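You operate a simulated robot arm through the tools that you are given. There is no shell and no other tool.

The job below is to be done with a simulated robot arm. You get a single attempt, and the scene is never put back.

## Task
Run the music box down and rack the white and yellow drums.
Fine: slide it to PLAY, and to STOP once the knob is DOWN; do not turn the knob by hand.
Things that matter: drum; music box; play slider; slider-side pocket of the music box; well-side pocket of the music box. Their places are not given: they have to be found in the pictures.

Only the result counts: the job must be done as asked and must still hold three seconds after the hand-in. Knocking over, shifting, dropping, spilling or breaking anything else fails it.

## Robot
A 7-joint arm with a three-finger gripper, fixed in place. Base frame: the origin is on the floor under the middle of its stand, x ahead of it, y to its left, z up; the work surface is at about z = 0.46. Readings come in m, degrees, newtons and seconds.
It reaches about 1.342 m from its shoulder. Its first joint turns from -166.0 to 166.0 degrees. Payload 2.69 kg.
The tool frame sits at the grasp point between the pads (the TCP): z along the fingers, y along the line on which they close. The tips reach 0.03 m beyond it. The gripper opens to 0.128 m; its body begins 0.117 m behind the TCP.
Orientation is told as [roll, pitch, yaw] about the base's x, y, z axes, in that order, counted from this pose: with the fingers straight down and closing along the base's y, the tool's x points along the base's -x, its y along +y and its z along -z.

## Interface
- The arm moves only by the tool drive_tool. Its argument "motion" is a list of rows, each a list of 7 numbers: the shift along the base's x, y, z in m, then the turn, a rotation vector about the base's x, y, z in degrees, then the closure, from 0 (fully open) to 1 (shut). In form: [[dx, dy, dz, rx, ry, rz, claw], ...]. A call has 1 to 20 rows; each row is the pose to reach, as a shift and turn from the pose commanded when the call began. Rows are played at 5 a second. More than 0.05 m and 8.6 degrees between two rows, or a gripper value outside its range, and nothing of the call is played. A pose out of reach is approached as far as the arm can. The call stops where the force on the tool passes 40 N (or 10 N more than at its start, if that is more) or the arm is blocked; 0.2 s more then pass. The fingers move at their own pace (about 0.127 m/s each) and stop on an object; they squeeze with about 38 N. The grip force told is the motor's: it shows also when the fingers shut on nothing. Time passes only in rows, and 0.2 s behind the last, so rows that repeat a pose let the fingers close. It gives the time, the measured TCP pose, the force on the tool (base axes), the opening and the grip force at its end, in the units of the frame above (readings bear some noise), with the torque about the TCP (base axes, N m) and any sound that the robot's microphone picked up.
- Cameras (640 x 400 px; columns grow to the right, rows downward): "scene" is fixed at [0.4009, 0.5012, 1.0257]; the picture's right is [-0.82, -0.58, 0.00], its down [-0.30, 0.42, -0.86] and it looks along [0.49, -0.70, -0.52] (base axes); focal length 310 px, centre (320, 200). "wrist" rides on the gripper at [0.058, 0.054, -0.131] in the tool frame; the picture's right is [-0.68, 0.74, 0.00], its down [-0.62, -0.57, -0.55] and it looks along [-0.40, -0.37, 0.84] (tool axes); focal length 234 px, centre (320, 200).
- snapshot(camera): a new picture of that camera. It takes no simulated time.
- raise_lower(by): moves the trunk up (or, below 0, down) by that many m; the arm rides with it, the base frame stays. It gives what a move gives, with no picture.
- measure_at(camera, pixels): for up to 12 pixels [column, row] of the newest picture of that camera ("zoom" is the newest enlarged one), the place [x, y, z] in the base frame of the surface seen there, good to about 0.003 m. It takes no simulated time.
- enlarge(camera, box): a new picture of the part [left, top, right, bottom] of that camera's present view, enlarged. It takes no simulated time.
- hand_in(): hands the job in; it is judged then, once.

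Open the gripper and draw the arm clear of the work before you hand the job in, unless the task says otherwise.

The tools are called after "Call:" by a JSON object that holds its "op" and its "data". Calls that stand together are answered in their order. drive_tool: Moves the arm, as the interface text tells. Its arguments: {"type":"object","properties":{"motion":{"type":"array","items":{"type":"array","items":{"type":"number"}}}},"required":["motion"]} The other tools are called the same way: raise_lower (by) moves the trunk up or down; snapshot (camera) takes a picture; measure_at (camera, pixels) gives the place of the surface under pixels of a picture; enlarge (camera, box) takes an enlarged picture of a part of a camera's view; hand_in () hands the job in.

At the start:

```text
clock: 0.0
ee_pos: [0.7938, -0.1334, 0.8201]
ee_rot: [-0.1, 0.0, 0.0]
contact_force: [0.7, 0.5, -0.2]
ft_torque: [0.01, 0.02, 0.02]
finger_gap: 0.128
finger_force: 0.2
trunk travel left (down, up): [-0.15, 0.2]
```

scene: 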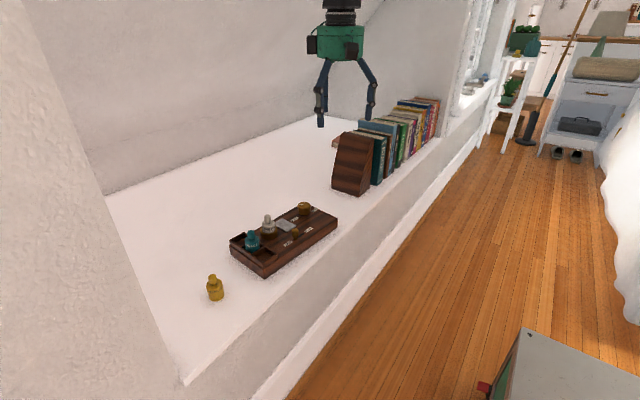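
wrist: 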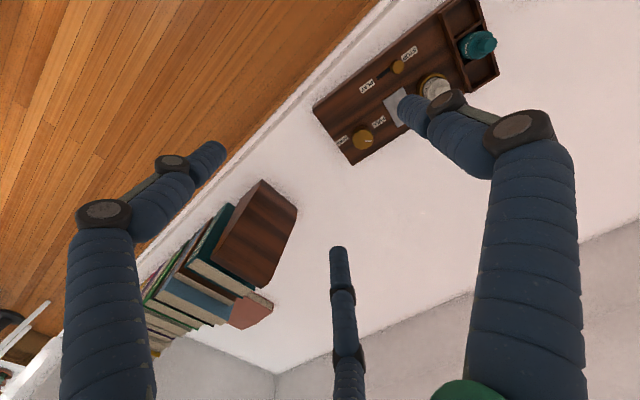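

The scene shows the music box at about (285,240), a yellow drum at (215,288), and teal and white drums on the box. I will enlarge both views to see details.

Call:
{"op": "enlarge", "data": {"camera": "scene", "box": [190, 180, 350, 310]}}

Call:
{"op": "enlarge", "data": {"camera": "wrist", "box": [300, 0, 520, 170]}}

```text
3.08 times, centred on (270, 245) of scene
```

zoom: 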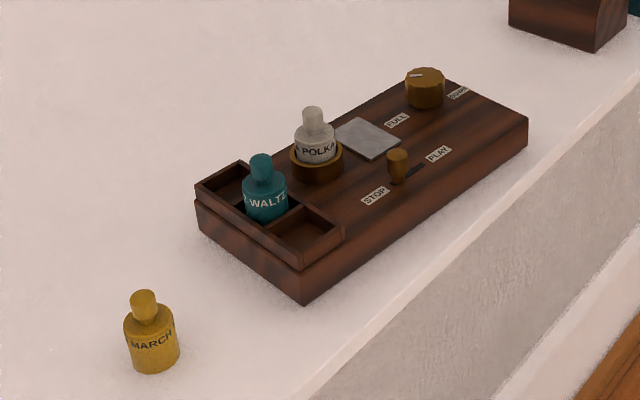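

```text
2.35 times, centred on (410, 85) of wrist
```

zoom: 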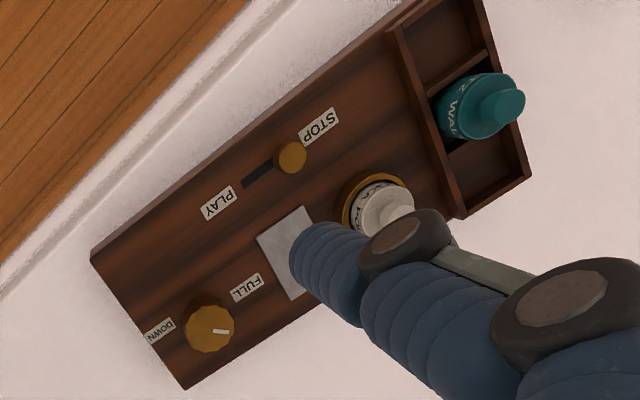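

The box has a three-pocket tray with the teal drum in the middle one, the white drum in the well, the slider at STOP and the knob near FULL/DOWN. I measure the main points in the enlarged wrist picture and then take the scene zoom for the rest.

Call:
{"op": "measure_at", "data": {"camera": "zoom", "pixels": [[92, 250], [186, 388], [525, 178], [290, 155], [245, 184], [222, 202], [318, 126], [210, 328], [440, 30], [490, 25], [400, 200], [505, 105]]}}

Call:
{"op": "enlarge", "data": {"camera": "scene", "box": [225, 195, 345, 280]}}

```text
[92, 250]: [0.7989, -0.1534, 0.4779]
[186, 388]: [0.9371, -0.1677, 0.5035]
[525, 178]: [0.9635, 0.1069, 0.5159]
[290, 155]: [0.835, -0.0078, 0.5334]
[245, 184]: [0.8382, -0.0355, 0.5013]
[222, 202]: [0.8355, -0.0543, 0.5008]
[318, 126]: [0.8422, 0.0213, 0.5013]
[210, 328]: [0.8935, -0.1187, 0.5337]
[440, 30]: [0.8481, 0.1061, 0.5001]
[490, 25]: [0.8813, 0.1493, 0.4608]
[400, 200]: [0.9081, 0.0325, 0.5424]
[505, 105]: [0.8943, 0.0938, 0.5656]
```

```text
4.71 times, centred on (285, 238) of scene
```

zoom: 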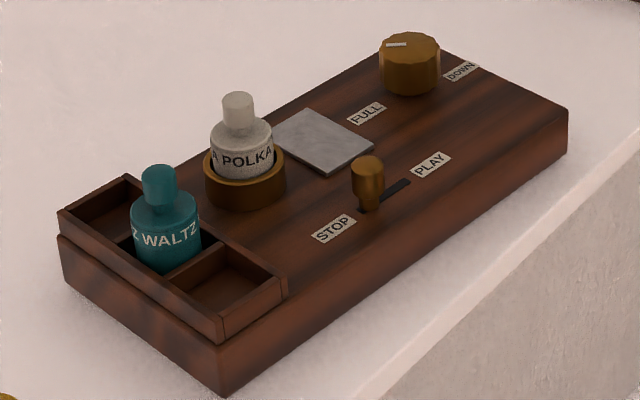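

The enlarged scene view shows the slider peg at (367,180), slot end near (405,185), and the tray pockets at (105,215) and (225,280). I measure these more precisely.

Call:
{"op": "measure_at", "data": {"camera": "zoom", "pixels": [[367, 165], [365, 208], [406, 183], [238, 100], [160, 172], [105, 212], [228, 280], [60, 215], [222, 330], [285, 285], [130, 180], [410, 45]]}}

Call:
{"op": "enlarge", "data": {"camera": "scene", "box": [195, 225, 275, 305]}}

```text
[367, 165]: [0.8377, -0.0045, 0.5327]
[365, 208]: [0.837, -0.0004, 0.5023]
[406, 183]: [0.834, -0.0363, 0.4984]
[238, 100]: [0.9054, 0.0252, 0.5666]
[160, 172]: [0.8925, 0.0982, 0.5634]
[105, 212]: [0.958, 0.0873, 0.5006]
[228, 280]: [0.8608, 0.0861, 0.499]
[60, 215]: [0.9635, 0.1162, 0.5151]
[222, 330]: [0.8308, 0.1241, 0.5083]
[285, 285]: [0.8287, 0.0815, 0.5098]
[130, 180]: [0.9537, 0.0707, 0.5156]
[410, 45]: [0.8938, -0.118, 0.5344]
```

```text
5.00 times, centred on (235, 265) of scene
```

zoom: 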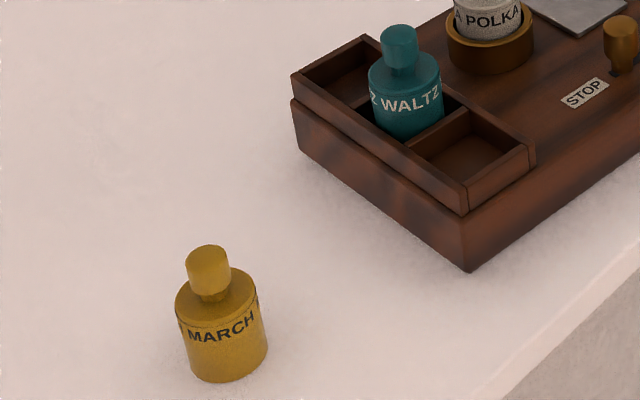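

The yellow drum stands at zoom (220,330) with its knob at (208,262). I measure its outline and the tray wall positions.

Call:
{"op": "measure_at", "data": {"camera": "zoom", "pixels": [[208, 252], [208, 272], [192, 270], [228, 270], [220, 345], [180, 340], [264, 340], [222, 380], [180, 300], [256, 296], [398, 35], [405, 125]]}}

Call:
{"op": "snapshot", "data": {"camera": "wrist"}}

```text
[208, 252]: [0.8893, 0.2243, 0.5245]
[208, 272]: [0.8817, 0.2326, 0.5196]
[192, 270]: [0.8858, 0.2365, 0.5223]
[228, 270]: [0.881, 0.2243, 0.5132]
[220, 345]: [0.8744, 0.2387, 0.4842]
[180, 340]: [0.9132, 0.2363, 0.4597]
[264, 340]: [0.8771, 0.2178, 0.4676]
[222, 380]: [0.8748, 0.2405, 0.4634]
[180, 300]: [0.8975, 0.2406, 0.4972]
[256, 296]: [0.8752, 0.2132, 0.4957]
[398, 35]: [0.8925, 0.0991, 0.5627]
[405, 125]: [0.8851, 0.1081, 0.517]
```

```text
taken
```

wrist: 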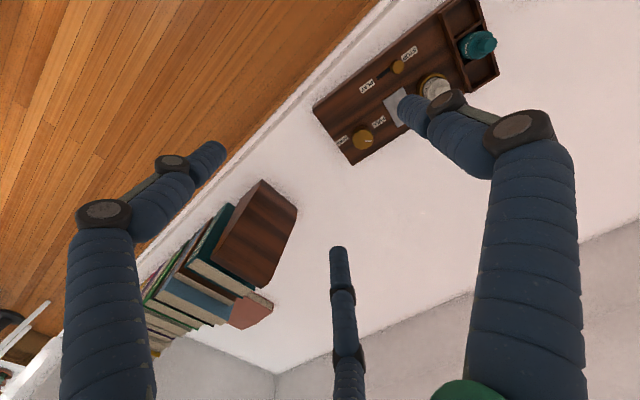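

The scene is clear enough to plan; I want a straight-down close look from the wrist camera. I move the open hand so the camera is above the box, still well over everything (tips at z≈0.69).

Call:
{"op": "drive_tool", "data": {"motion": [[0.03, 0.022, -0.02, 0, 0, 0, 0], [0.06, 0.044, -0.04, 0, 0, 0, 0], [0.09, 0.066, -0.06, 0, 0, 0, 0], [0.12, 0.088, -0.08, 0, 0, 0, 0], [0.144, 0.109, -0.1, 0, 0, 0, 0], [0.144, 0.109, -0.1, 0, 0, 0, 0]]}}

Call:
{"op": "snapshot", "data": {"camera": "wrist"}}

Call:
{"op": "snapshot", "data": {"camera": "scene"}}

```text
clock: 1.4
ee_pos: [0.9413, -0.0232, 0.7203]
ee_rot: [0.0, 0.1, 0.0]
contact_force: [0.3, -0.2, 0.0]
ft_torque: [-0.04, -0.01, 0.02]
finger_gap: 0.128
finger_force: 0.0
trunk travel left (down, up): [-0.15, 0.2]
```

```text
taken
```

wrist: 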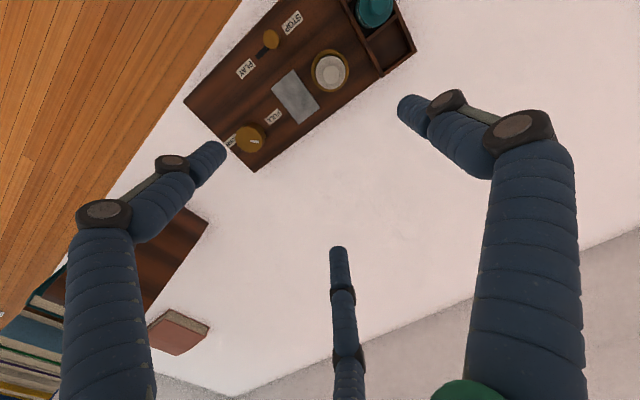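

```text
taken
```

scene: 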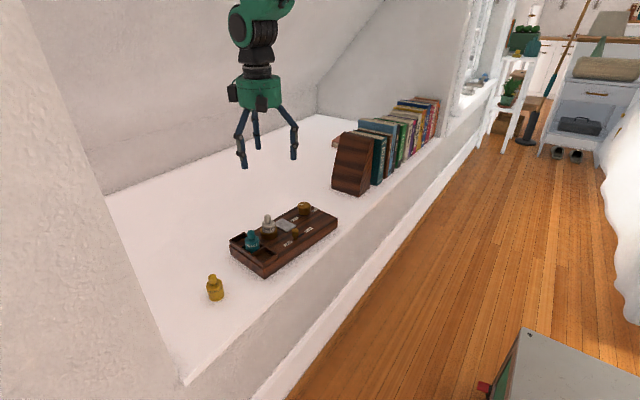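

The box now fills the upper part of the wrist view, with the tray at (385,35). I enlarge it and measure key features from above.

Call:
{"op": "enlarge", "data": {"camera": "wrist", "box": [180, 0, 430, 180]}}

```text
2.22 times, centred on (305, 90) of wrist
```

zoom: 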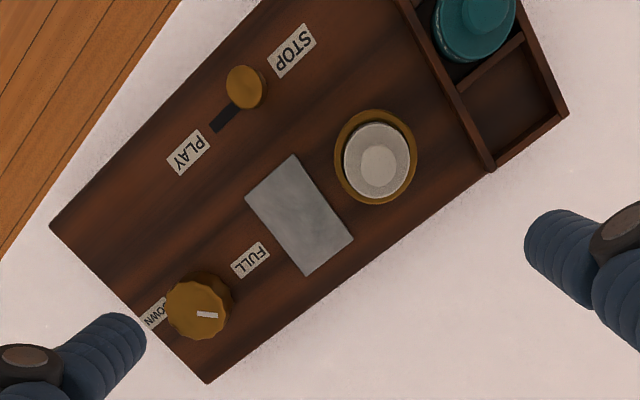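

From above, I see slider peg (246,88), slot end (216,125), white drum knob (380,168), ring (375,158), knob pointer (207,314). I measure these points.

Call:
{"op": "measure_at", "data": {"camera": "zoom", "pixels": [[246, 88], [217, 124], [240, 104], [380, 168], [337, 155], [417, 155], [375, 203], [50, 226], [207, 383], [566, 114], [488, 168], [510, 95]]}}

Call:
{"op": "measure_at", "data": {"camera": "wrist", "pixels": [[331, 70], [342, 50], [321, 72], [271, 38], [375, 8], [392, 40], [262, 140], [248, 139]]}}

```text
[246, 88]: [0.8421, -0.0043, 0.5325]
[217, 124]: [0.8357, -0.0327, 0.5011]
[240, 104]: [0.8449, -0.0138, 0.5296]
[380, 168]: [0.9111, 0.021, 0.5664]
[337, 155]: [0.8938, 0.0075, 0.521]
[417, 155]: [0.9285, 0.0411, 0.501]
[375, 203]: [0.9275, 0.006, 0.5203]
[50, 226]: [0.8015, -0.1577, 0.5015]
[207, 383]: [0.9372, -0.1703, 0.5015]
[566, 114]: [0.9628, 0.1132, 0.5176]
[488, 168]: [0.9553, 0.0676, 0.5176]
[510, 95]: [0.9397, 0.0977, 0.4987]
```

```text
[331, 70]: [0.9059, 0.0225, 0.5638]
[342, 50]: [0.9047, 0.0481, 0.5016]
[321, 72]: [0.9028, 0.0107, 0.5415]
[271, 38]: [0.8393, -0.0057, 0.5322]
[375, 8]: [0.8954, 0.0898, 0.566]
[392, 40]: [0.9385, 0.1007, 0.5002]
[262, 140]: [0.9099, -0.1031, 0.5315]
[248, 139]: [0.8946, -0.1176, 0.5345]
```

The box is yawed about -5.4°, slider travels about 2.8 cm toward -y. Before touching it, I close the gripper here in free air to see what the shut fingers look like.

Call:
{"op": "drive_tool", "data": {"motion": [[0, 0, 0, 0, 0, 0, 0.5], [0, 0, 0, 0, 0, 0, 1], [0, 0, 0, 0, 0, 0, 1], [0, 0, 0, 0, 0, 0, 1], [0, 0, 0, 0, 0, 0, 1], [0, 0, 0, 0, 0, 0, 1]]}}

Call:
{"op": "snapshot", "data": {"camera": "wrist"}}

Call:
{"op": "enlarge", "data": {"camera": "scene", "box": [200, 60, 330, 180]}}

```text
clock: 2.8
ee_pos: [0.9407, -0.0243, 0.7205]
ee_rot: [0.0, 0.0, 0.1]
contact_force: [-0.4, 0.4, 0.2]
ft_torque: [0.01, 0.01, 0.01]
finger_gap: 0.002
finger_force: 31.4
trunk travel left (down, up): [-0.15, 0.2]
```

```text
taken
```

wrist: 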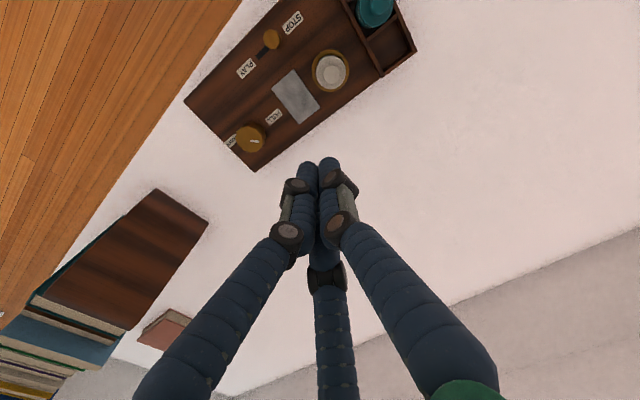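

```text
3.33 times, centred on (265, 120) of scene
```

zoom: 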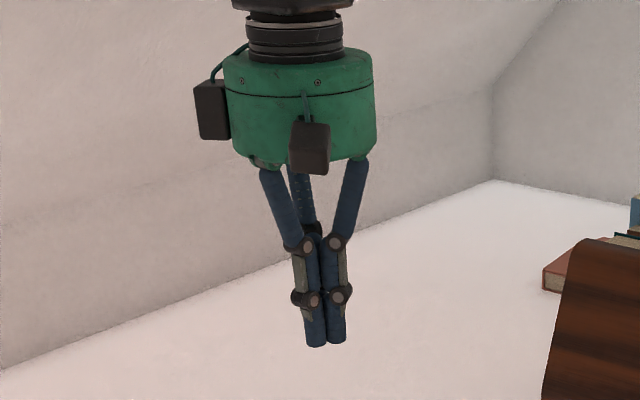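

The closed hand is a narrow bundle (~3.3 cm across), good for pushing the slider. I move the closed fist to above the STOP side of the peg (about x 0.844, y 0.042), tips still above all drums.

Call:
{"op": "drive_tool", "data": {"motion": [[-0.025, 0.017, -0.02, 0, 0, 0, 1], [-0.05, 0.034, -0.04, 0, 0, 0, 1], [-0.075, 0.05, -0.06, 0, 0, 0, 1], [-0.097, 0.066, -0.09, 0, 0, 0, 1], [-0.097, 0.066, -0.1, 0, 0, 0, 1], [-0.097, 0.066, -0.1, 0, 0, 0, 1], [-0.097, 0.066, -0.1, 0, 0, 0, 1]]}}

Call:
{"op": "snapshot", "data": {"camera": "wrist"}}

Call:
{"op": "enlarge", "data": {"camera": "scene", "box": [190, 150, 350, 290]}}

```text
clock: 4.4
ee_pos: [0.8408, 0.0416, 0.6196]
ee_rot: [0.0, 0.1, 0.1]
contact_force: [-0.4, -0.4, -0.9]
ft_torque: [0.0, -0.03, 0.03]
finger_gap: 0.0021
finger_force: 31.4
trunk travel left (down, up): [-0.15, 0.2]
```

```text
taken
```

wrist: 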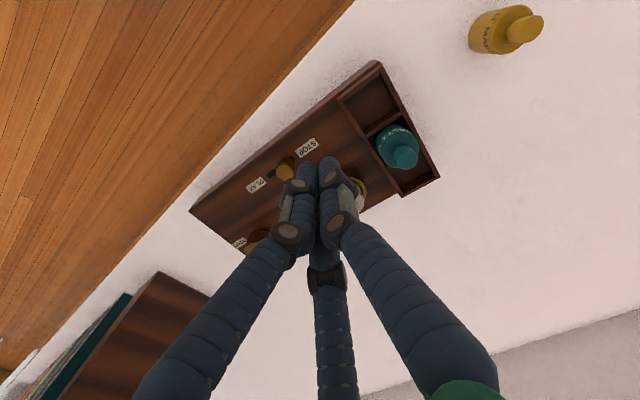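

```text
2.86 times, centred on (270, 220) of scene
```

zoom: 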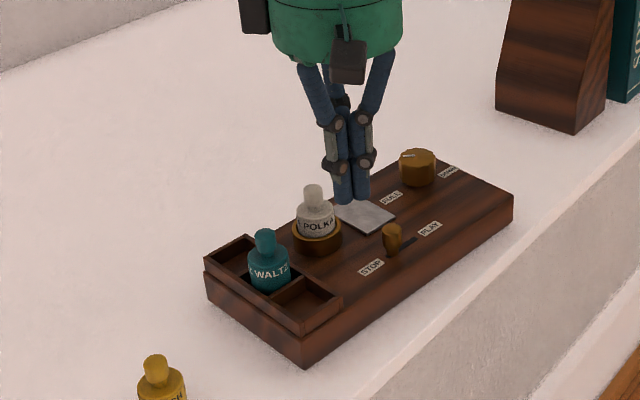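

Fist is at (0.841, 0.042, 0.62), peg at (0.840,-0.005). I lower it next to the peg with tips at about z 0.513, then check.

Call:
{"op": "drive_tool", "data": {"motion": [[0.003, 0, -0.025, 0, 0, 0, 1], [0.003, 0, -0.05, 0, 0, 0, 1], [0.003, 0, -0.065, 0, 0, 0, 1], [0.003, 0, -0.076, 0, 0, 0, 1], [0.003, 0, -0.076, 0, 0, 0, 1]]}}

Call:
{"op": "enlarge", "data": {"camera": "scene", "box": [220, 180, 350, 290]}}

Call:
{"op": "enlarge", "data": {"camera": "wrist", "box": [200, 60, 460, 260]}}

```text
clock: 5.6
ee_pos: [0.843, 0.0415, 0.5429]
ee_rot: [-0.1, 0.1, 0.0]
contact_force: [-0.2, 0.6, 0.9]
ft_torque: [0.02, 0.04, 0.0]
finger_gap: 0.0022
finger_force: 31.3
trunk travel left (down, up): [-0.15, 0.2]
```

```text
3.64 times, centred on (285, 235) of scene
```

zoom: 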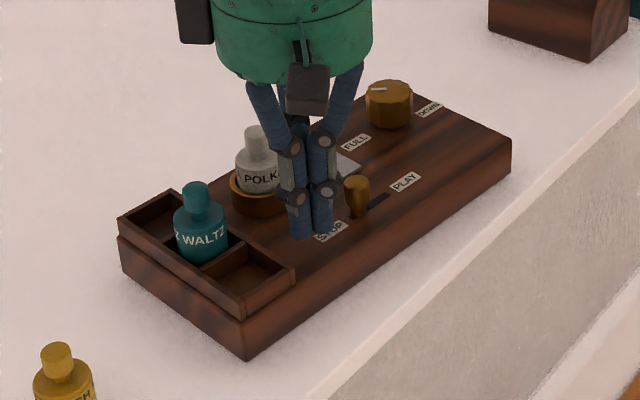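

```text
2.00 times, centred on (330, 160) of wrist
```

zoom: 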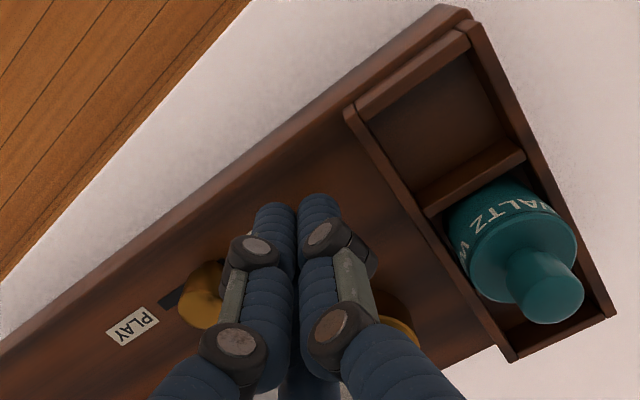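

The fist is well placed on the STOP side of the peg (scene zoom: tips at (315,225), peg at (357,190)). I push slowly along the slot toward PLAY, first 3 cm including free travel.

Call:
{"op": "drive_tool", "data": {"motion": [[-0.0005, -0.006, 0, 0, 0, 0, 1], [-0.001, -0.012, 0, 0, 0, 0, 1], [-0.0015, -0.017, 0, 0, 0, 0, 1], [-0.0018, -0.02, 0, 0, 0, 0, 1], [-0.002, -0.023, 0, 0, 0, 0, 1], [-0.0023, -0.026, 0, 0, 0, 0, 1], [-0.0026, -0.029, 0, 0, 0, 0, 1]]}}

Call:
{"op": "enlarge", "data": {"camera": "scene", "box": [220, 180, 350, 290]}}

```text
clock: 7.2
ee_pos: [0.842, 0.013, 0.5454]
ee_rot: [0.0, 0.0, 0.0]
contact_force: [0.4, 1.3, 0.8]
ft_torque: [0.03, -0.05, -0.02]
finger_gap: 0.0019
finger_force: 31.6
trunk travel left (down, up): [-0.15, 0.2]
```

```text
3.64 times, centred on (285, 235) of scene
```

zoom: 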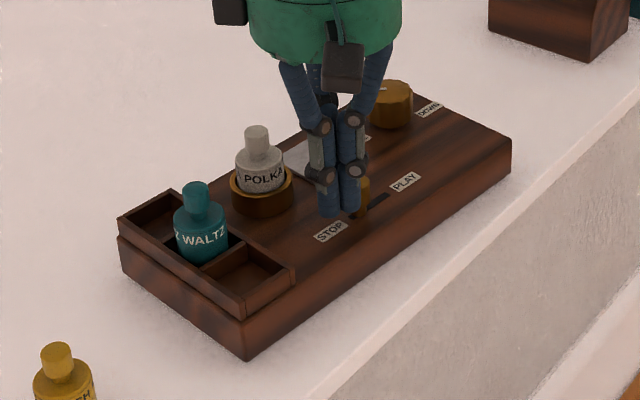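

Reaction force is only ~1 N and the peg at zoom (362,195) is just about touched. I continue pushing in small steps, checking the force.

Call:
{"op": "drive_tool", "data": {"motion": [[-0.0003, -0.003, 0, 0, 0, 0, 1], [-0.0006, -0.006, 0, 0, 0, 0, 1], [-0.0009, -0.009, 0, 0, 0, 0, 1], [-0.0011, -0.012, 0, 0, 0, 0, 1]]}}

Call:
{"op": "enlarge", "data": {"camera": "scene", "box": [220, 180, 350, 290]}}

```text
clock: 8.2
ee_pos: [0.8406, 0.0008, 0.5452]
ee_rot: [0.0, 0.0, -0.1]
contact_force: [-0.1, 0.6, -0.1]
ft_torque: [0.01, 0.0, 0.05]
finger_gap: 0.002
finger_force: 31.3
trunk travel left (down, up): [-0.15, 0.2]
```

```text
3.64 times, centred on (285, 235) of scene
```

zoom: 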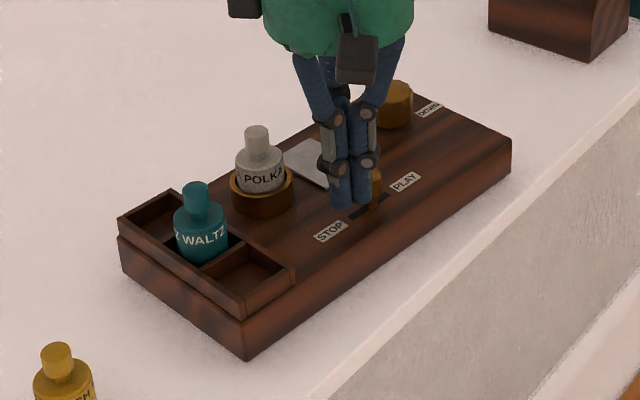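

The peg has moved to zoom (374,188), with slot still ahead to (388,193); no sound yet. I push another centimetre in small steps.

Call:
{"op": "drive_tool", "data": {"motion": [[-0.0003, -0.003, 0, 0, 0, 0, 1], [-0.0006, -0.006, 0, 0, 0, 0, 1], [-0.0008, -0.008, 0, 0, 0, 0, 1]]}}

Call:
{"op": "enlarge", "data": {"camera": "scene", "box": [220, 180, 350, 290]}}

```text
clock: 9.0
ee_pos: [0.8406, -0.0071, 0.5453]
ee_rot: [0.0, 0.0, 0.0]
contact_force: [0.8, 0.9, 0.4]
ft_torque: [0.02, 0.04, 0.02]
finger_gap: 0.002
finger_force: 31.5
trunk travel left (down, up): [-0.15, 0.2]
```

```text
3.64 times, centred on (285, 235) of scene
```

zoom: 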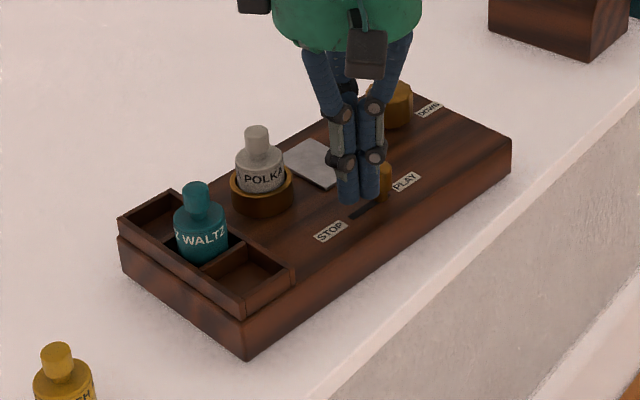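

The peg is near (385,180), almost at the slot end, with no sound and under 1 N reaction. I advance 4 mm more in 2 mm rows.

Call:
{"op": "drive_tool", "data": {"motion": [[-0.0002, -0.002, 0, 0, 0, 0, 1], [-0.0004, -0.004, 0, 0, 0, 0, 1]]}}

Call:
{"op": "enlarge", "data": {"camera": "scene", "box": [250, 190, 340, 260]}}

```text
clock: 9.6
ee_pos: [0.8391, -0.0091, 0.5443]
ee_rot: [0.0, 0.0, 0.0]
contact_force: [-1.2, 1.1, 1.0]
ft_torque: [0.03, -0.02, -0.01]
finger_gap: 0.0021
finger_force: 31.5
trunk travel left (down, up): [-0.15, 0.2]
```

```text
5.71 times, centred on (295, 225) of scene
```

zoom: 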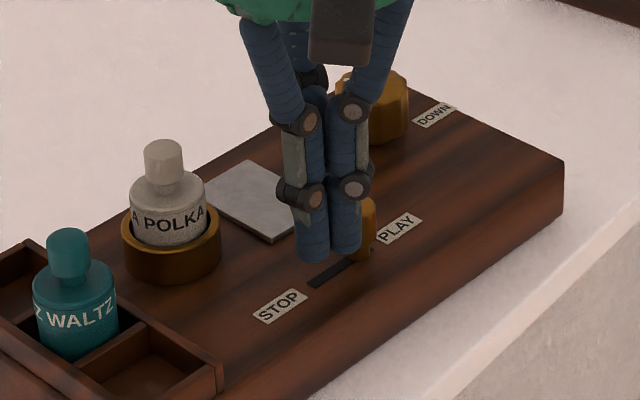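

Still ~1 N and no music; the slot behind the peg is visible from (310,283) to (350,265). I advance another 4 mm and watch for an end-stop force rise or sound.

Call:
{"op": "drive_tool", "data": {"motion": [[-0.0002, -0.002, 0, 0, 0, 0, 1], [-0.0003, -0.003, 0, 0, 0, 0, 1], [-0.0004, -0.004, 0, 0, 0, 0, 1]]}}

Call:
{"op": "enlarge", "data": {"camera": "scene", "box": [250, 190, 340, 260]}}

```text
clock: 10.4
ee_pos: [0.8382, -0.0134, 0.5442]
ee_rot: [0.1, 0.0, -0.1]
contact_force: [-4.7, 19.8, 2.8]
ft_torque: [0.42, 0.1, -0.14]
finger_gap: 0.0022
finger_force: 31.5
trunk travel left (down, up): [-0.15, 0.2]
```

```text
5.71 times, centred on (295, 225) of scene
```

zoom: 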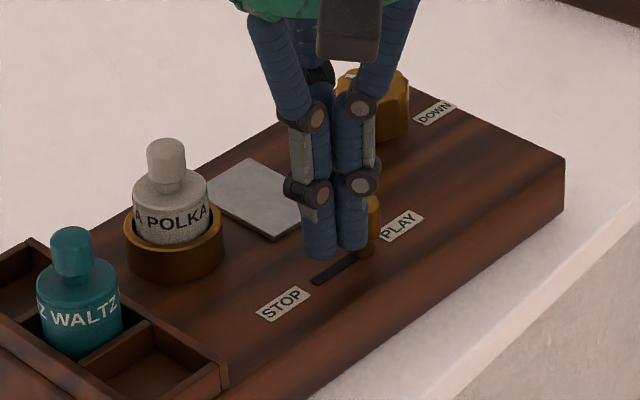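

The force rose to 20 N, so the slider is at its end; the box may have crept ~1-2 mm, so I back off straight away and wait a moment to hear the music.

Call:
{"op": "drive_tool", "data": {"motion": [[0.0005, 0.005, 0, 0, 0, 0, 1], [0.001, 0.012, 0, 0, 0, 0, 1], [0.002, 0.024, 0, 0, 0, 0, 1], [0.002, 0.024, 0.02, 0, 0, 0, 1], [0.002, 0.024, 0.05, 0, 0, 0, 1], [0.002, 0.024, 0.08, 0, 0, 0, 1], [0.002, 0.024, 0.11, 0, 0, 0, 1]]}}

Call:
{"op": "enlarge", "data": {"camera": "scene", "box": [225, 195, 345, 280]}}

Call:
{"op": "snapshot", "data": {"camera": "wrist"}}

```text
clock: 12.0
ee_pos: [0.8406, 0.0093, 0.6555]
ee_rot: [-0.1, 0.1, 0.0]
contact_force: [-0.1, -0.3, -0.3]
ft_torque: [-0.01, -0.03, 0.01]
finger_gap: 0.0021
finger_force: 31.6
trunk travel left (down, up): [-0.15, 0.2]
```

```text
4.71 times, centred on (285, 238) of scene
```

zoom: 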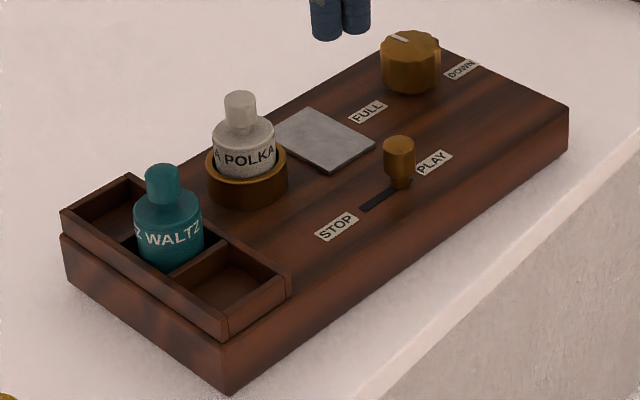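

```text
taken
```

wrist: 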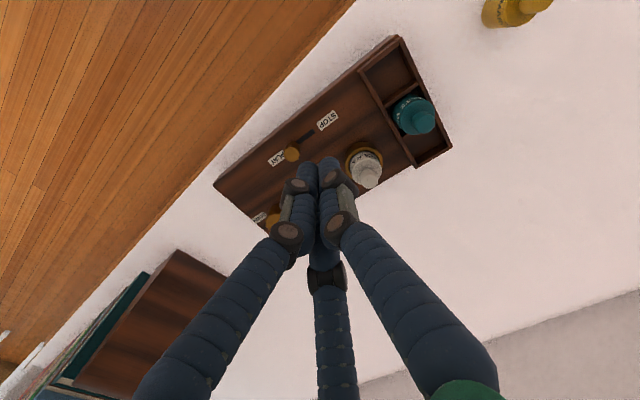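

The knob pointer has turned (now at zoom (398,38) pointing up-left), so the box is running; the slider sits at PLAY by (398,165). While it runs, I move over to look at the yellow drum from above with the hand half open.

Call:
{"op": "drive_tool", "data": {"motion": [[0.02, 0.033, 0.005, 0, 0, 0, 1], [0.04, 0.066, 0.01, 0, 0, 0, 0.8], [0.06, 0.099, 0.01, 0, 0, 0, 0.6], [0.083, 0.132, 0.01, 0, 0, 0, 0.5], [0.105, 0.165, 0.0, 0, 0, 0, 0.5], [0.105, 0.165, 0.0, 0, 0, 0, 0.5], [0.105, 0.165, 0.0, 0, 0, 0, 0.5]]}}

Call:
{"op": "snapshot", "data": {"camera": "wrist"}}

Call:
{"op": "enlarge", "data": {"camera": "scene", "box": [225, 195, 345, 280]}}

```text
clock: 13.6
ee_pos: [0.9439, 0.1738, 0.653]
ee_rot: [0.0, 0.0, -0.1]
contact_force: [0.9, 0.6, -0.7]
ft_torque: [-0.02, 0.02, -0.03]
finger_gap: 0.0637
finger_force: 0.0
trunk travel left (down, up): [-0.15, 0.2]
```

```text
taken
```

wrist: 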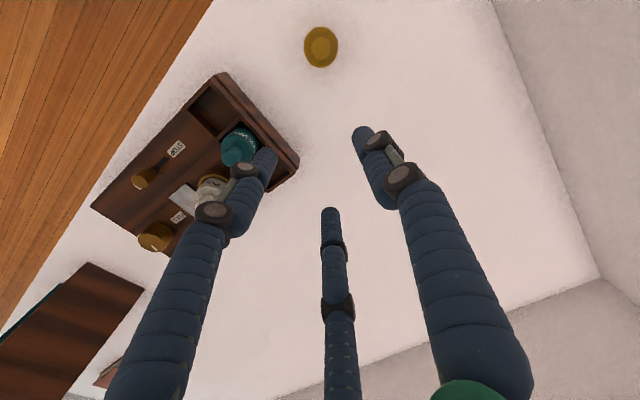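

```text
4.71 times, centred on (285, 238) of scene
```

zoom: 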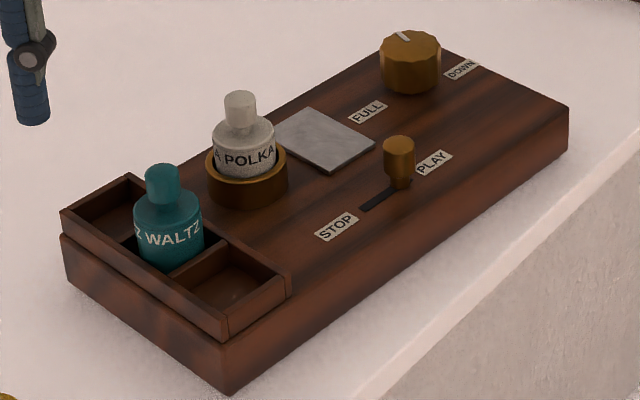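

The knob pointer keeps turning (now (404,36)). The yellow drum is visible straight below the camera at wrist (321,47); I enlarge and measure it.

Call:
{"op": "enlarge", "data": {"camera": "wrist", "box": [280, 10, 360, 80]}}

Call:
{"op": "measure_at", "data": {"camera": "wrist", "pixels": [[321, 42], [318, 40], [324, 44], [321, 46], [307, 48], [335, 48], [319, 66], [320, 30]]}}

```text
5.71 times, centred on (320, 45) of wrist
```

zoom: 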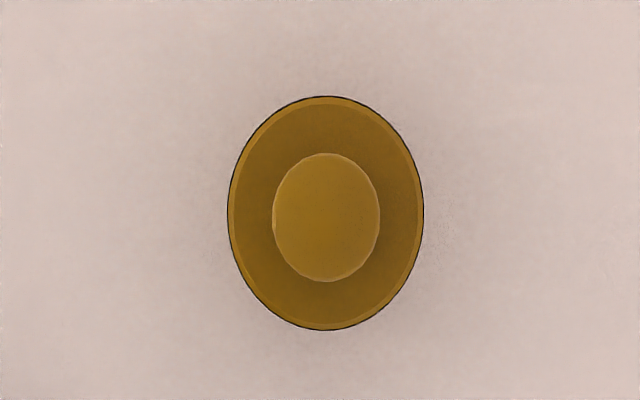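

```text
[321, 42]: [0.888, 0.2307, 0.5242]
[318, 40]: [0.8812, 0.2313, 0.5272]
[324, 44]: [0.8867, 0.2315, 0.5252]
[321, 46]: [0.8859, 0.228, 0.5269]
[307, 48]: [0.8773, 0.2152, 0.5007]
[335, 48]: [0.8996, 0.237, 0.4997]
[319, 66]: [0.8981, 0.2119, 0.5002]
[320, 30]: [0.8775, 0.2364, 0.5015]
```

Yellow drum's knob is at about (0.886,0.229), top z 0.525, body ~35 mm wide, knob ~17 mm. I move above it, turning the hand -35° about z so that later two fingers straddle the side facing the teal drum.

Call:
{"op": "drive_tool", "data": {"motion": [[-0.015, 0.014, 0, 0, 0, -7, 0.5], [-0.03, 0.028, 0, 0, 0, -14, 0.5], [-0.045, 0.042, -0.01, 0, 0, -21, 0.5], [-0.0575, 0.055, -0.03, 0, 0, -28, 0.5], [-0.0575, 0.055, -0.055, 0, 0, -35, 0.5], [-0.0575, 0.055, -0.075, 0, 0, -35, 0.5], [-0.0575, 0.055, -0.075, 0, 0, -35, 0.5]]}}

Call:
{"op": "snapshot", "data": {"camera": "wrist"}}

Call:
{"op": "enlarge", "data": {"camera": "scene", "box": [180, 195, 345, 310]}}

```text
clock: 15.2
ee_pos: [0.8876, 0.228, 0.5801]
ee_rot: [-0.1, 0.1, -35.0]
contact_force: [0.9, 0.6, 0.3]
ft_torque: [0.02, -0.01, -0.05]
finger_gap: 0.0642
finger_force: 0.1
trunk travel left (down, up): [-0.15, 0.2]
```

```text
taken
```

wrist: 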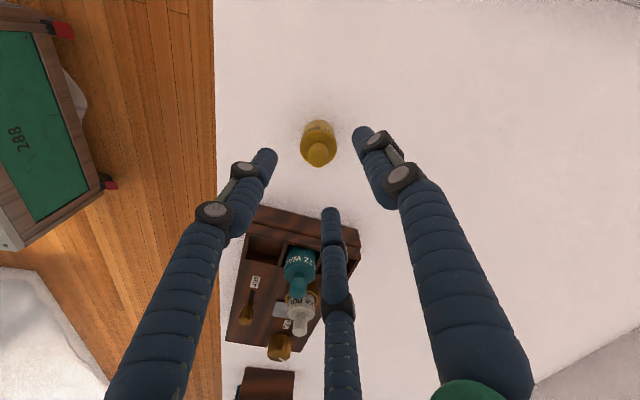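

```text
3.48 times, centred on (262, 252) of scene
```

zoom: 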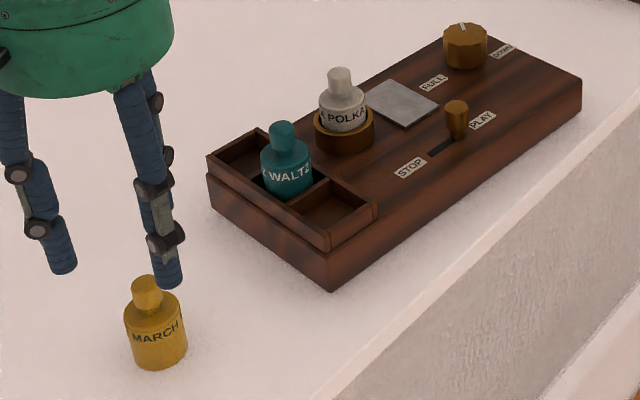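

The knob at wrist (318,155) lies on the tool axis within ~2 mm, and fingers surround it. I descend to z≈0.532 (tips just above the drum's shoulder).

Call:
{"op": "drive_tool", "data": {"motion": [[-0.001, 0.001, -0.02, 0, 0, 0, 0.5], [-0.001, 0.001, -0.036, 0, 0, 0, 0.5], [-0.001, 0.001, -0.047, 0, 0, 0, 0.5], [-0.001, 0.001, -0.047, 0, 0, 0, 0.5]]}}

Call:
{"op": "snapshot", "data": {"camera": "wrist"}}

Call:
{"op": "enlarge", "data": {"camera": "scene", "box": [180, 195, 345, 310]}}

```text
clock: 16.2
ee_pos: [0.8872, 0.2293, 0.532]
ee_rot: [-0.1, 0.0, -35.0]
contact_force: [-0.1, 0.2, -1.0]
ft_torque: [-0.02, 0.0, 0.02]
finger_gap: 0.0639
finger_force: 0.0
trunk travel left (down, up): [-0.15, 0.2]
```

```text
taken
```

wrist: 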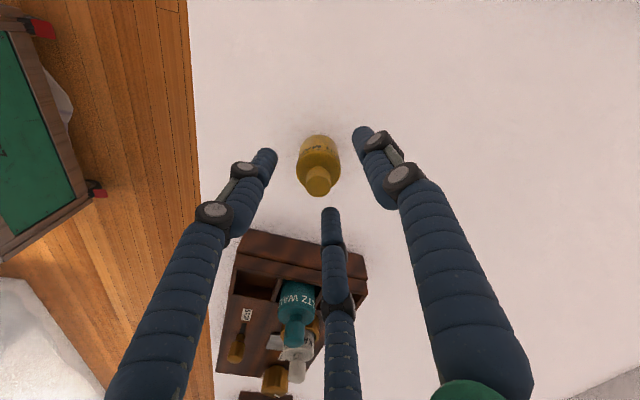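

```text
3.48 times, centred on (262, 252) of scene
```

zoom: 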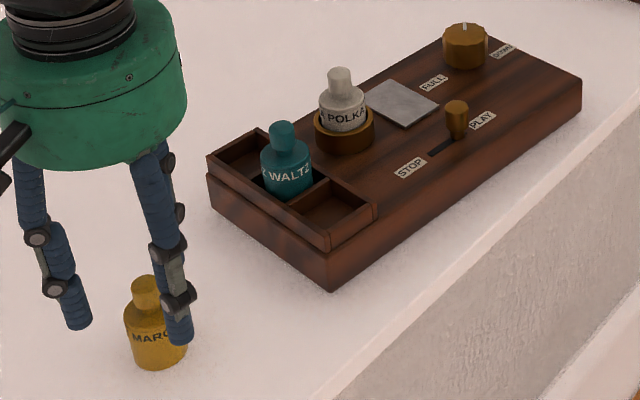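

Alignment looks good (knob top at (318,184) vs tool axis (320,186)). I check the fingertip heights before closing.

Call:
{"op": "measure_at", "data": {"camera": "zoom", "pixels": [[180, 338], [80, 322], [160, 325], [146, 282]]}}

Call:
{"op": "measure_at", "data": {"camera": "wrist", "pixels": [[360, 132], [270, 153], [330, 212], [318, 184]]}}

```text
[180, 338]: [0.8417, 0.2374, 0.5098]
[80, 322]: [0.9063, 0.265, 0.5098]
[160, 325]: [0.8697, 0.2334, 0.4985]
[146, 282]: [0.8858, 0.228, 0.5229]
```

```text
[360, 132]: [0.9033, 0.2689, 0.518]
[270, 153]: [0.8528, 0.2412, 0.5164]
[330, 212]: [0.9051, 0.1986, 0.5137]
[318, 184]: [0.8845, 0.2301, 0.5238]
```

Tips are around z 0.505, level with the lower part of the knob and above the body shoulder (0.50). I close on the knob.

Call:
{"op": "drive_tool", "data": {"motion": [[0, 0, 0, 0, 0, 0, 0.7], [0, 0, 0, 0, 0, 0, 0.9], [0, 0, 0, 0, 0, 0, 1], [0, 0, 0, 0, 0, 0, 1], [0, 0, 0, 0, 0, 0, 1]]}}

Call:
{"op": "snapshot", "data": {"camera": "wrist"}}

Call:
{"op": "enlarge", "data": {"camera": "scene", "box": [180, 195, 345, 310]}}

```text
clock: 17.4
ee_pos: [0.8875, 0.2298, 0.5329]
ee_rot: [0.0, 0.1, -35.0]
contact_force: [1.1, -0.1, -0.1]
ft_torque: [0.02, -0.02, 0.0]
finger_gap: 0.0164
finger_force: 38.2
trunk travel left (down, up): [-0.15, 0.2]
```

```text
taken
```

wrist: 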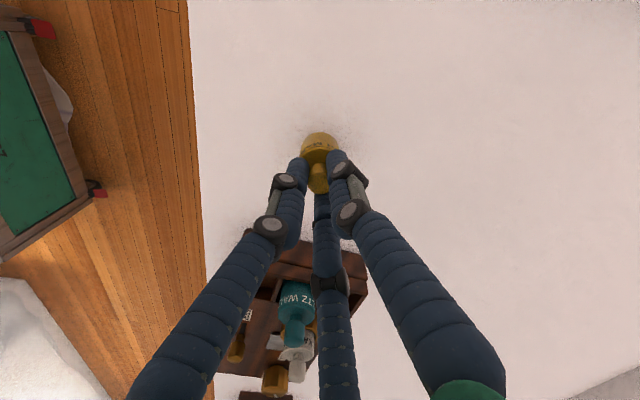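

```text
3.48 times, centred on (262, 252) of scene
```

zoom: 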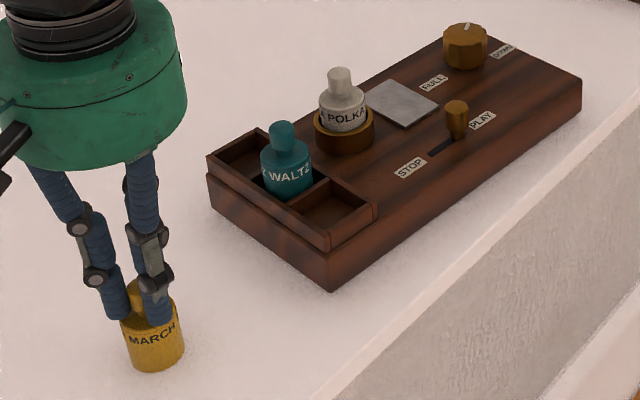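

The knob is gripped (gap 16.4 mm, 38 N). I lift the drum straight up 17 cm, and check it and the music-box knob.

Call:
{"op": "drive_tool", "data": {"motion": [[0, 0, 0.01, 0, 0, 0, 1], [0, 0, 0.03, 0, 0, 0, 1], [0, 0, 0.06, 0, 0, 0, 1], [0, 0, 0.09, 0, 0, 0, 1], [0, 0, 0.12, 0, 0, 0, 1], [0, 0, 0.15, 0, 0, 0, 1], [0, 0, 0.17, 0, 0, 0, 1], [0, 0, 0.17, 0, 0, 0, 1]]}}

Call:
{"op": "snapshot", "data": {"camera": "wrist"}}

Call:
{"op": "enlarge", "data": {"camera": "scene", "box": [160, 130, 345, 290]}}

```text
clock: 19.2
ee_pos: [0.8861, 0.231, 0.7038]
ee_rot: [0.0, 0.0, -35.0]
contact_force: [-0.5, -0.3, 0.1]
ft_torque: [0.0, 0.01, 0.0]
finger_gap: 0.0168
finger_force: 38.0
trunk travel left (down, up): [-0.15, 0.2]
```

```text
taken
```

wrist: 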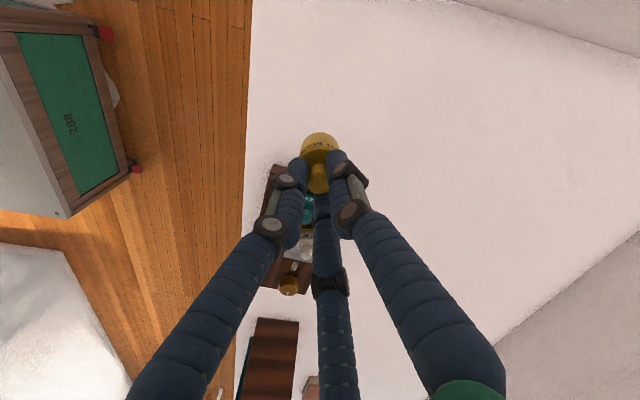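

```text
2.50 times, centred on (252, 210) of scene
```

zoom: 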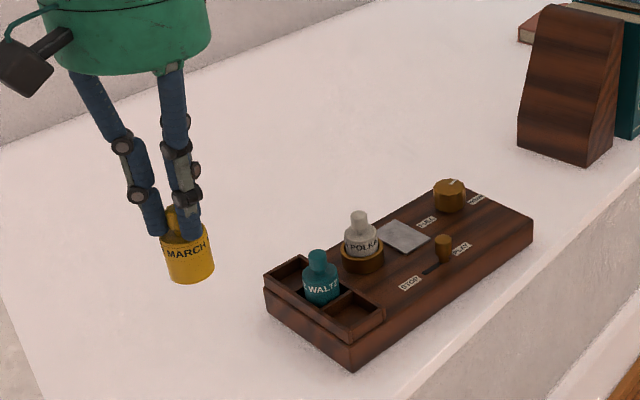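

The yellow drum hangs upright in the grip. I carry it at height toward y≈0.025 so that the camera sits above the tray, to measure the pocket precisely.

Call:
{"op": "drive_tool", "data": {"motion": [[-0.003, -0.04, 0, 0, 0, 0, 1], [-0.007, -0.08, 0, 0, 0, 0, 1], [-0.01, -0.12, 0, 0, 0, 0, 1], [-0.014, -0.16, 0, 0, 0, 0, 1], [-0.018, -0.2, 0, 0, 0, 0, 1], [-0.018, -0.206, 0, 0, 0, 0, 1], [-0.018, -0.206, 0, 0, 0, 0, 1], [-0.018, -0.206, 0, 0, 0, 0, 1]]}}

Call:
{"op": "snapshot", "data": {"camera": "wrist"}}

Call:
{"op": "enlarge", "data": {"camera": "wrist", "box": [250, 0, 410, 130]}}

```text
clock: 21.0
ee_pos: [0.8678, 0.0253, 0.7037]
ee_rot: [0.1, 0.0, -35.0]
contact_force: [-0.1, 0.1, -0.8]
ft_torque: [0.02, -0.01, -0.02]
finger_gap: 0.0168
finger_force: 38.3
trunk travel left (down, up): [-0.15, 0.2]
```

```text
taken
```

wrist: 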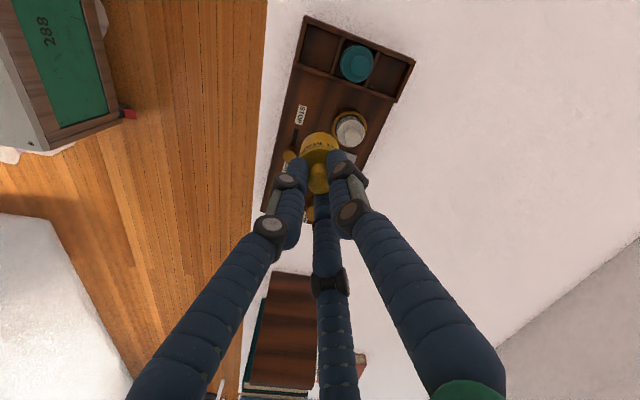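

```text
3.08 times, centred on (330, 65) of wrist
```

zoom: 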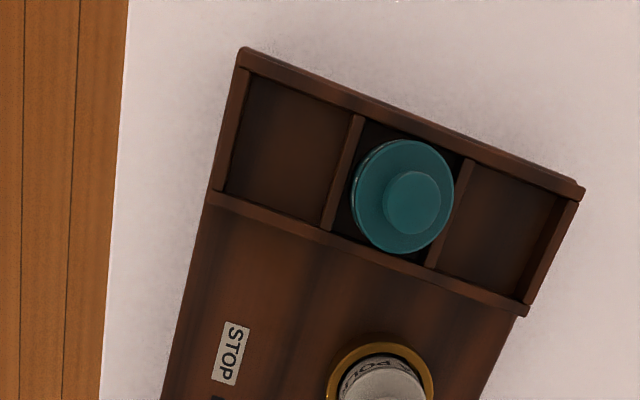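

The tray is seen well from above: slider-side pocket spans zoom (250,73)-(352,113)-(325,225)-(225,192), well-side pocket (472,160)-(560,195)-(523,298)-(437,265). I measure corners and floors.

Call:
{"op": "measure_at", "data": {"camera": "zoom", "pixels": [[243, 58], [578, 193], [521, 310], [211, 196], [290, 135], [500, 225], [358, 117], [330, 227], [468, 162], [430, 266], [413, 203], [565, 200]]}}

Call:
{"op": "enlarge", "data": {"camera": "scene", "box": [225, 215, 305, 280]}}

```text
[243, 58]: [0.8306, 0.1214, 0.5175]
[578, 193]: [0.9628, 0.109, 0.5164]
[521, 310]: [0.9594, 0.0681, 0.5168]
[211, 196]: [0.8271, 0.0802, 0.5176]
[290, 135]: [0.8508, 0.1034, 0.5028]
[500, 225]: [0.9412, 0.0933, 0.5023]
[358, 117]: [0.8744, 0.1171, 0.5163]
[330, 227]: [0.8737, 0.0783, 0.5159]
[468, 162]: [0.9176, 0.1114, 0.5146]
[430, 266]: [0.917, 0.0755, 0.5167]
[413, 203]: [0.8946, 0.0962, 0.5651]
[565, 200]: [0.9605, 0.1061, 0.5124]
```

```text
6.15 times, centred on (265, 248) of scene
```

zoom: 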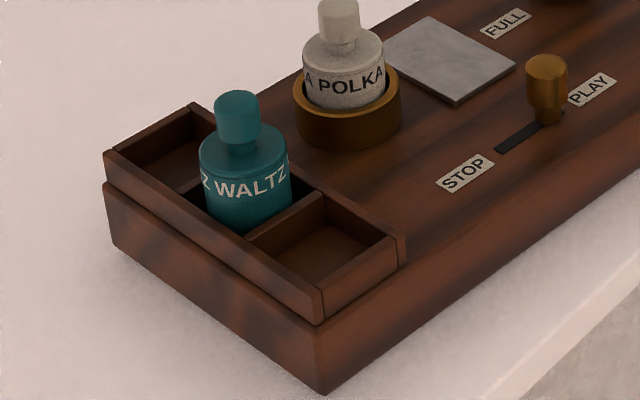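

The tray's middle is at (0.895,0.095) with pockets at ~4.35 cm pitch along (0.996,-0.093): slider-side centre ≈ (0.852,0.099). I check how the held drum sits relative to the tool axis.

Call:
{"op": "enlarge", "data": {"camera": "wrist", "box": [270, 110, 370, 200]}}

Call:
{"op": "enlarge", "data": {"camera": "scene", "box": [230, 130, 330, 230]}}

```text
4.44 times, centred on (320, 155) of wrist
```

zoom: 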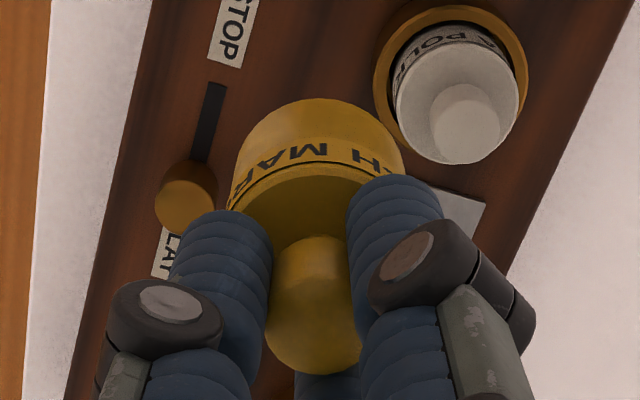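

```text
4.00 times, centred on (280, 180) of scene
```

zoom: 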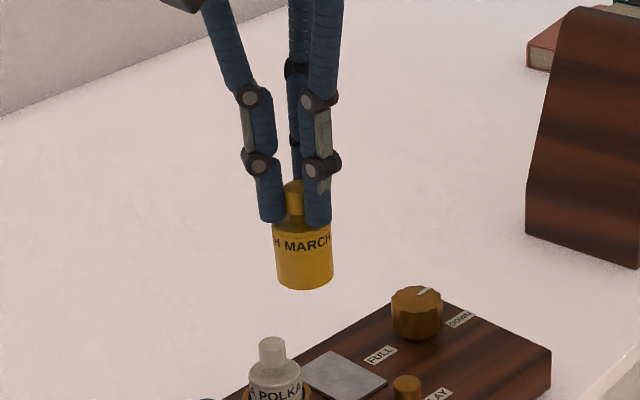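

The drum is centred in the grip. I bring it over the slider-side pocket centre (0.852,0.099) and lower until its bottom is ~1.5 cm above the tray rim, then inspect.

Call:
{"op": "drive_tool", "data": {"motion": [[-0.004, 0.02, 0, 0, 0, 0, 1], [-0.008, 0.04, 0, 0, 0, 0, 1], [-0.012, 0.06, 0, 0, 0, 0, 1], [-0.0158, 0.0737, 0, 0, 0, 0, 1], [-0.0158, 0.0737, -0.03, 0, 0, 0, 1], [-0.0158, 0.0737, -0.06, 0, 0, 0, 1], [-0.0158, 0.0737, -0.085, 0, 0, 0, 1], [-0.0158, 0.0737, -0.098, 0, 0, 0, 1], [-0.0158, 0.0737, -0.098, 0, 0, 0, 1]]}}

Call:
{"op": "enlarge", "data": {"camera": "wrist", "box": [260, 90, 380, 200]}}

Call:
{"op": "enlarge", "data": {"camera": "scene", "box": [215, 195, 325, 285]}}

```text
clock: 23.0
ee_pos: [0.8533, 0.0968, 0.6058]
ee_rot: [0.0, 0.0, -35.0]
contact_force: [0.4, -0.4, -1.4]
ft_torque: [0.0, 0.04, -0.02]
finger_gap: 0.0165
finger_force: 38.0
trunk travel left (down, up): [-0.15, 0.2]
```

```text
3.64 times, centred on (320, 145) of wrist
```

zoom: 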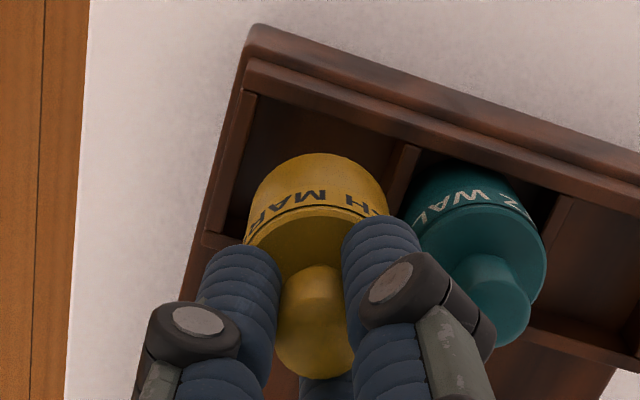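

```text
4.44 times, centred on (270, 240) of scene
```

zoom: 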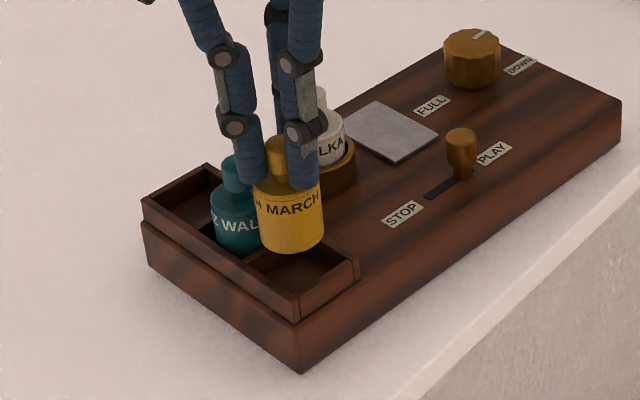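

The drum is just above the tray; I need a finer look at its position relative to the pocket edges before lowering, so I enlarge both views more.

Call:
{"op": "enlarge", "data": {"camera": "wrist", "box": [280, 105, 350, 165]}}

Call:
{"op": "enlarge", "data": {"camera": "scene", "box": [240, 225, 304, 270]}}

```text
6.67 times, centred on (315, 135) of wrist
```

zoom: 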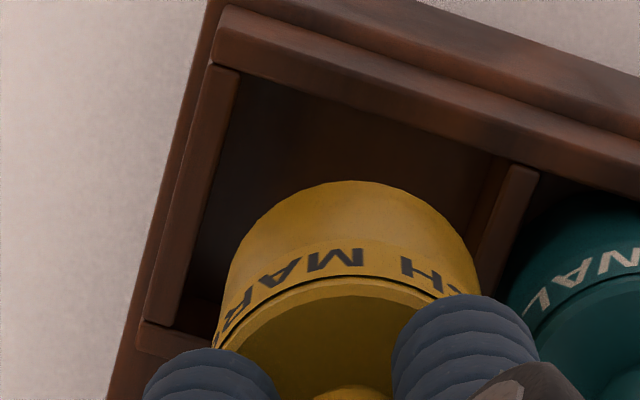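

```text
8.89 times, centred on (272, 248) of scene
```

zoom: 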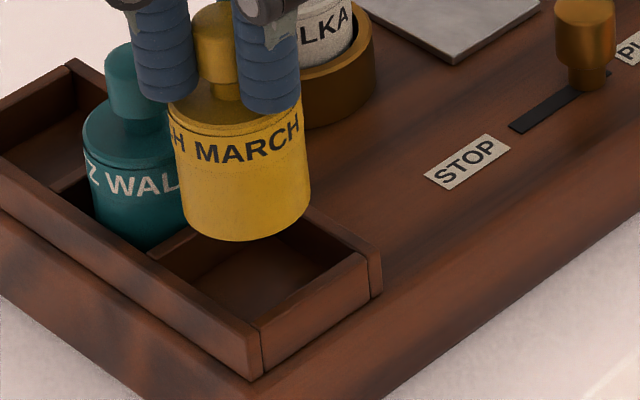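

From the scene the drum axis seems about 2 mm toward +x of the pocket centre, while the wrist view suggests a similar direction of offset. I measure rim and drum points here to settle it.

Call:
{"op": "measure_at", "data": {"camera": "zoom", "pixels": [[248, 237], [248, 225], [248, 190], [262, 335], [258, 345], [372, 262], [374, 275], [140, 248], [310, 295], [200, 285], [215, 300], [330, 280]]}}

Call:
{"op": "measure_at", "data": {"camera": "wrist", "pixels": [[315, 133], [322, 134], [308, 135], [303, 112], [330, 122], [344, 129], [293, 140], [303, 120], [296, 135], [325, 110]]}}

```text
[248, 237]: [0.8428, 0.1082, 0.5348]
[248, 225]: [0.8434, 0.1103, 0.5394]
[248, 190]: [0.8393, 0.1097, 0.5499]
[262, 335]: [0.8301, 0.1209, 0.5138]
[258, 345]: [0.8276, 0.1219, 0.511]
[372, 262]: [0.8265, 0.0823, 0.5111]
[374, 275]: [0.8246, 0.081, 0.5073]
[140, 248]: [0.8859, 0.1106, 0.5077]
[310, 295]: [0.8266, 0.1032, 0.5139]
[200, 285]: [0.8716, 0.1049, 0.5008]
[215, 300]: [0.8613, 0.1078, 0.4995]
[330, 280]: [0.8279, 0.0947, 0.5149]
```

```text
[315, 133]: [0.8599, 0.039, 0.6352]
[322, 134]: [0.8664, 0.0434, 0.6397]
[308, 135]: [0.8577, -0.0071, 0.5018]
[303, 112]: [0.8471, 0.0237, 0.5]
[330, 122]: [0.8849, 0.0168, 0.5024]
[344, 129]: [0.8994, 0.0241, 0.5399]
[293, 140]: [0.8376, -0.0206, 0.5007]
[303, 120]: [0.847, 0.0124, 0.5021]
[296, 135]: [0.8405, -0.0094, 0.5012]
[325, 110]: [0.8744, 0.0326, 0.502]
```

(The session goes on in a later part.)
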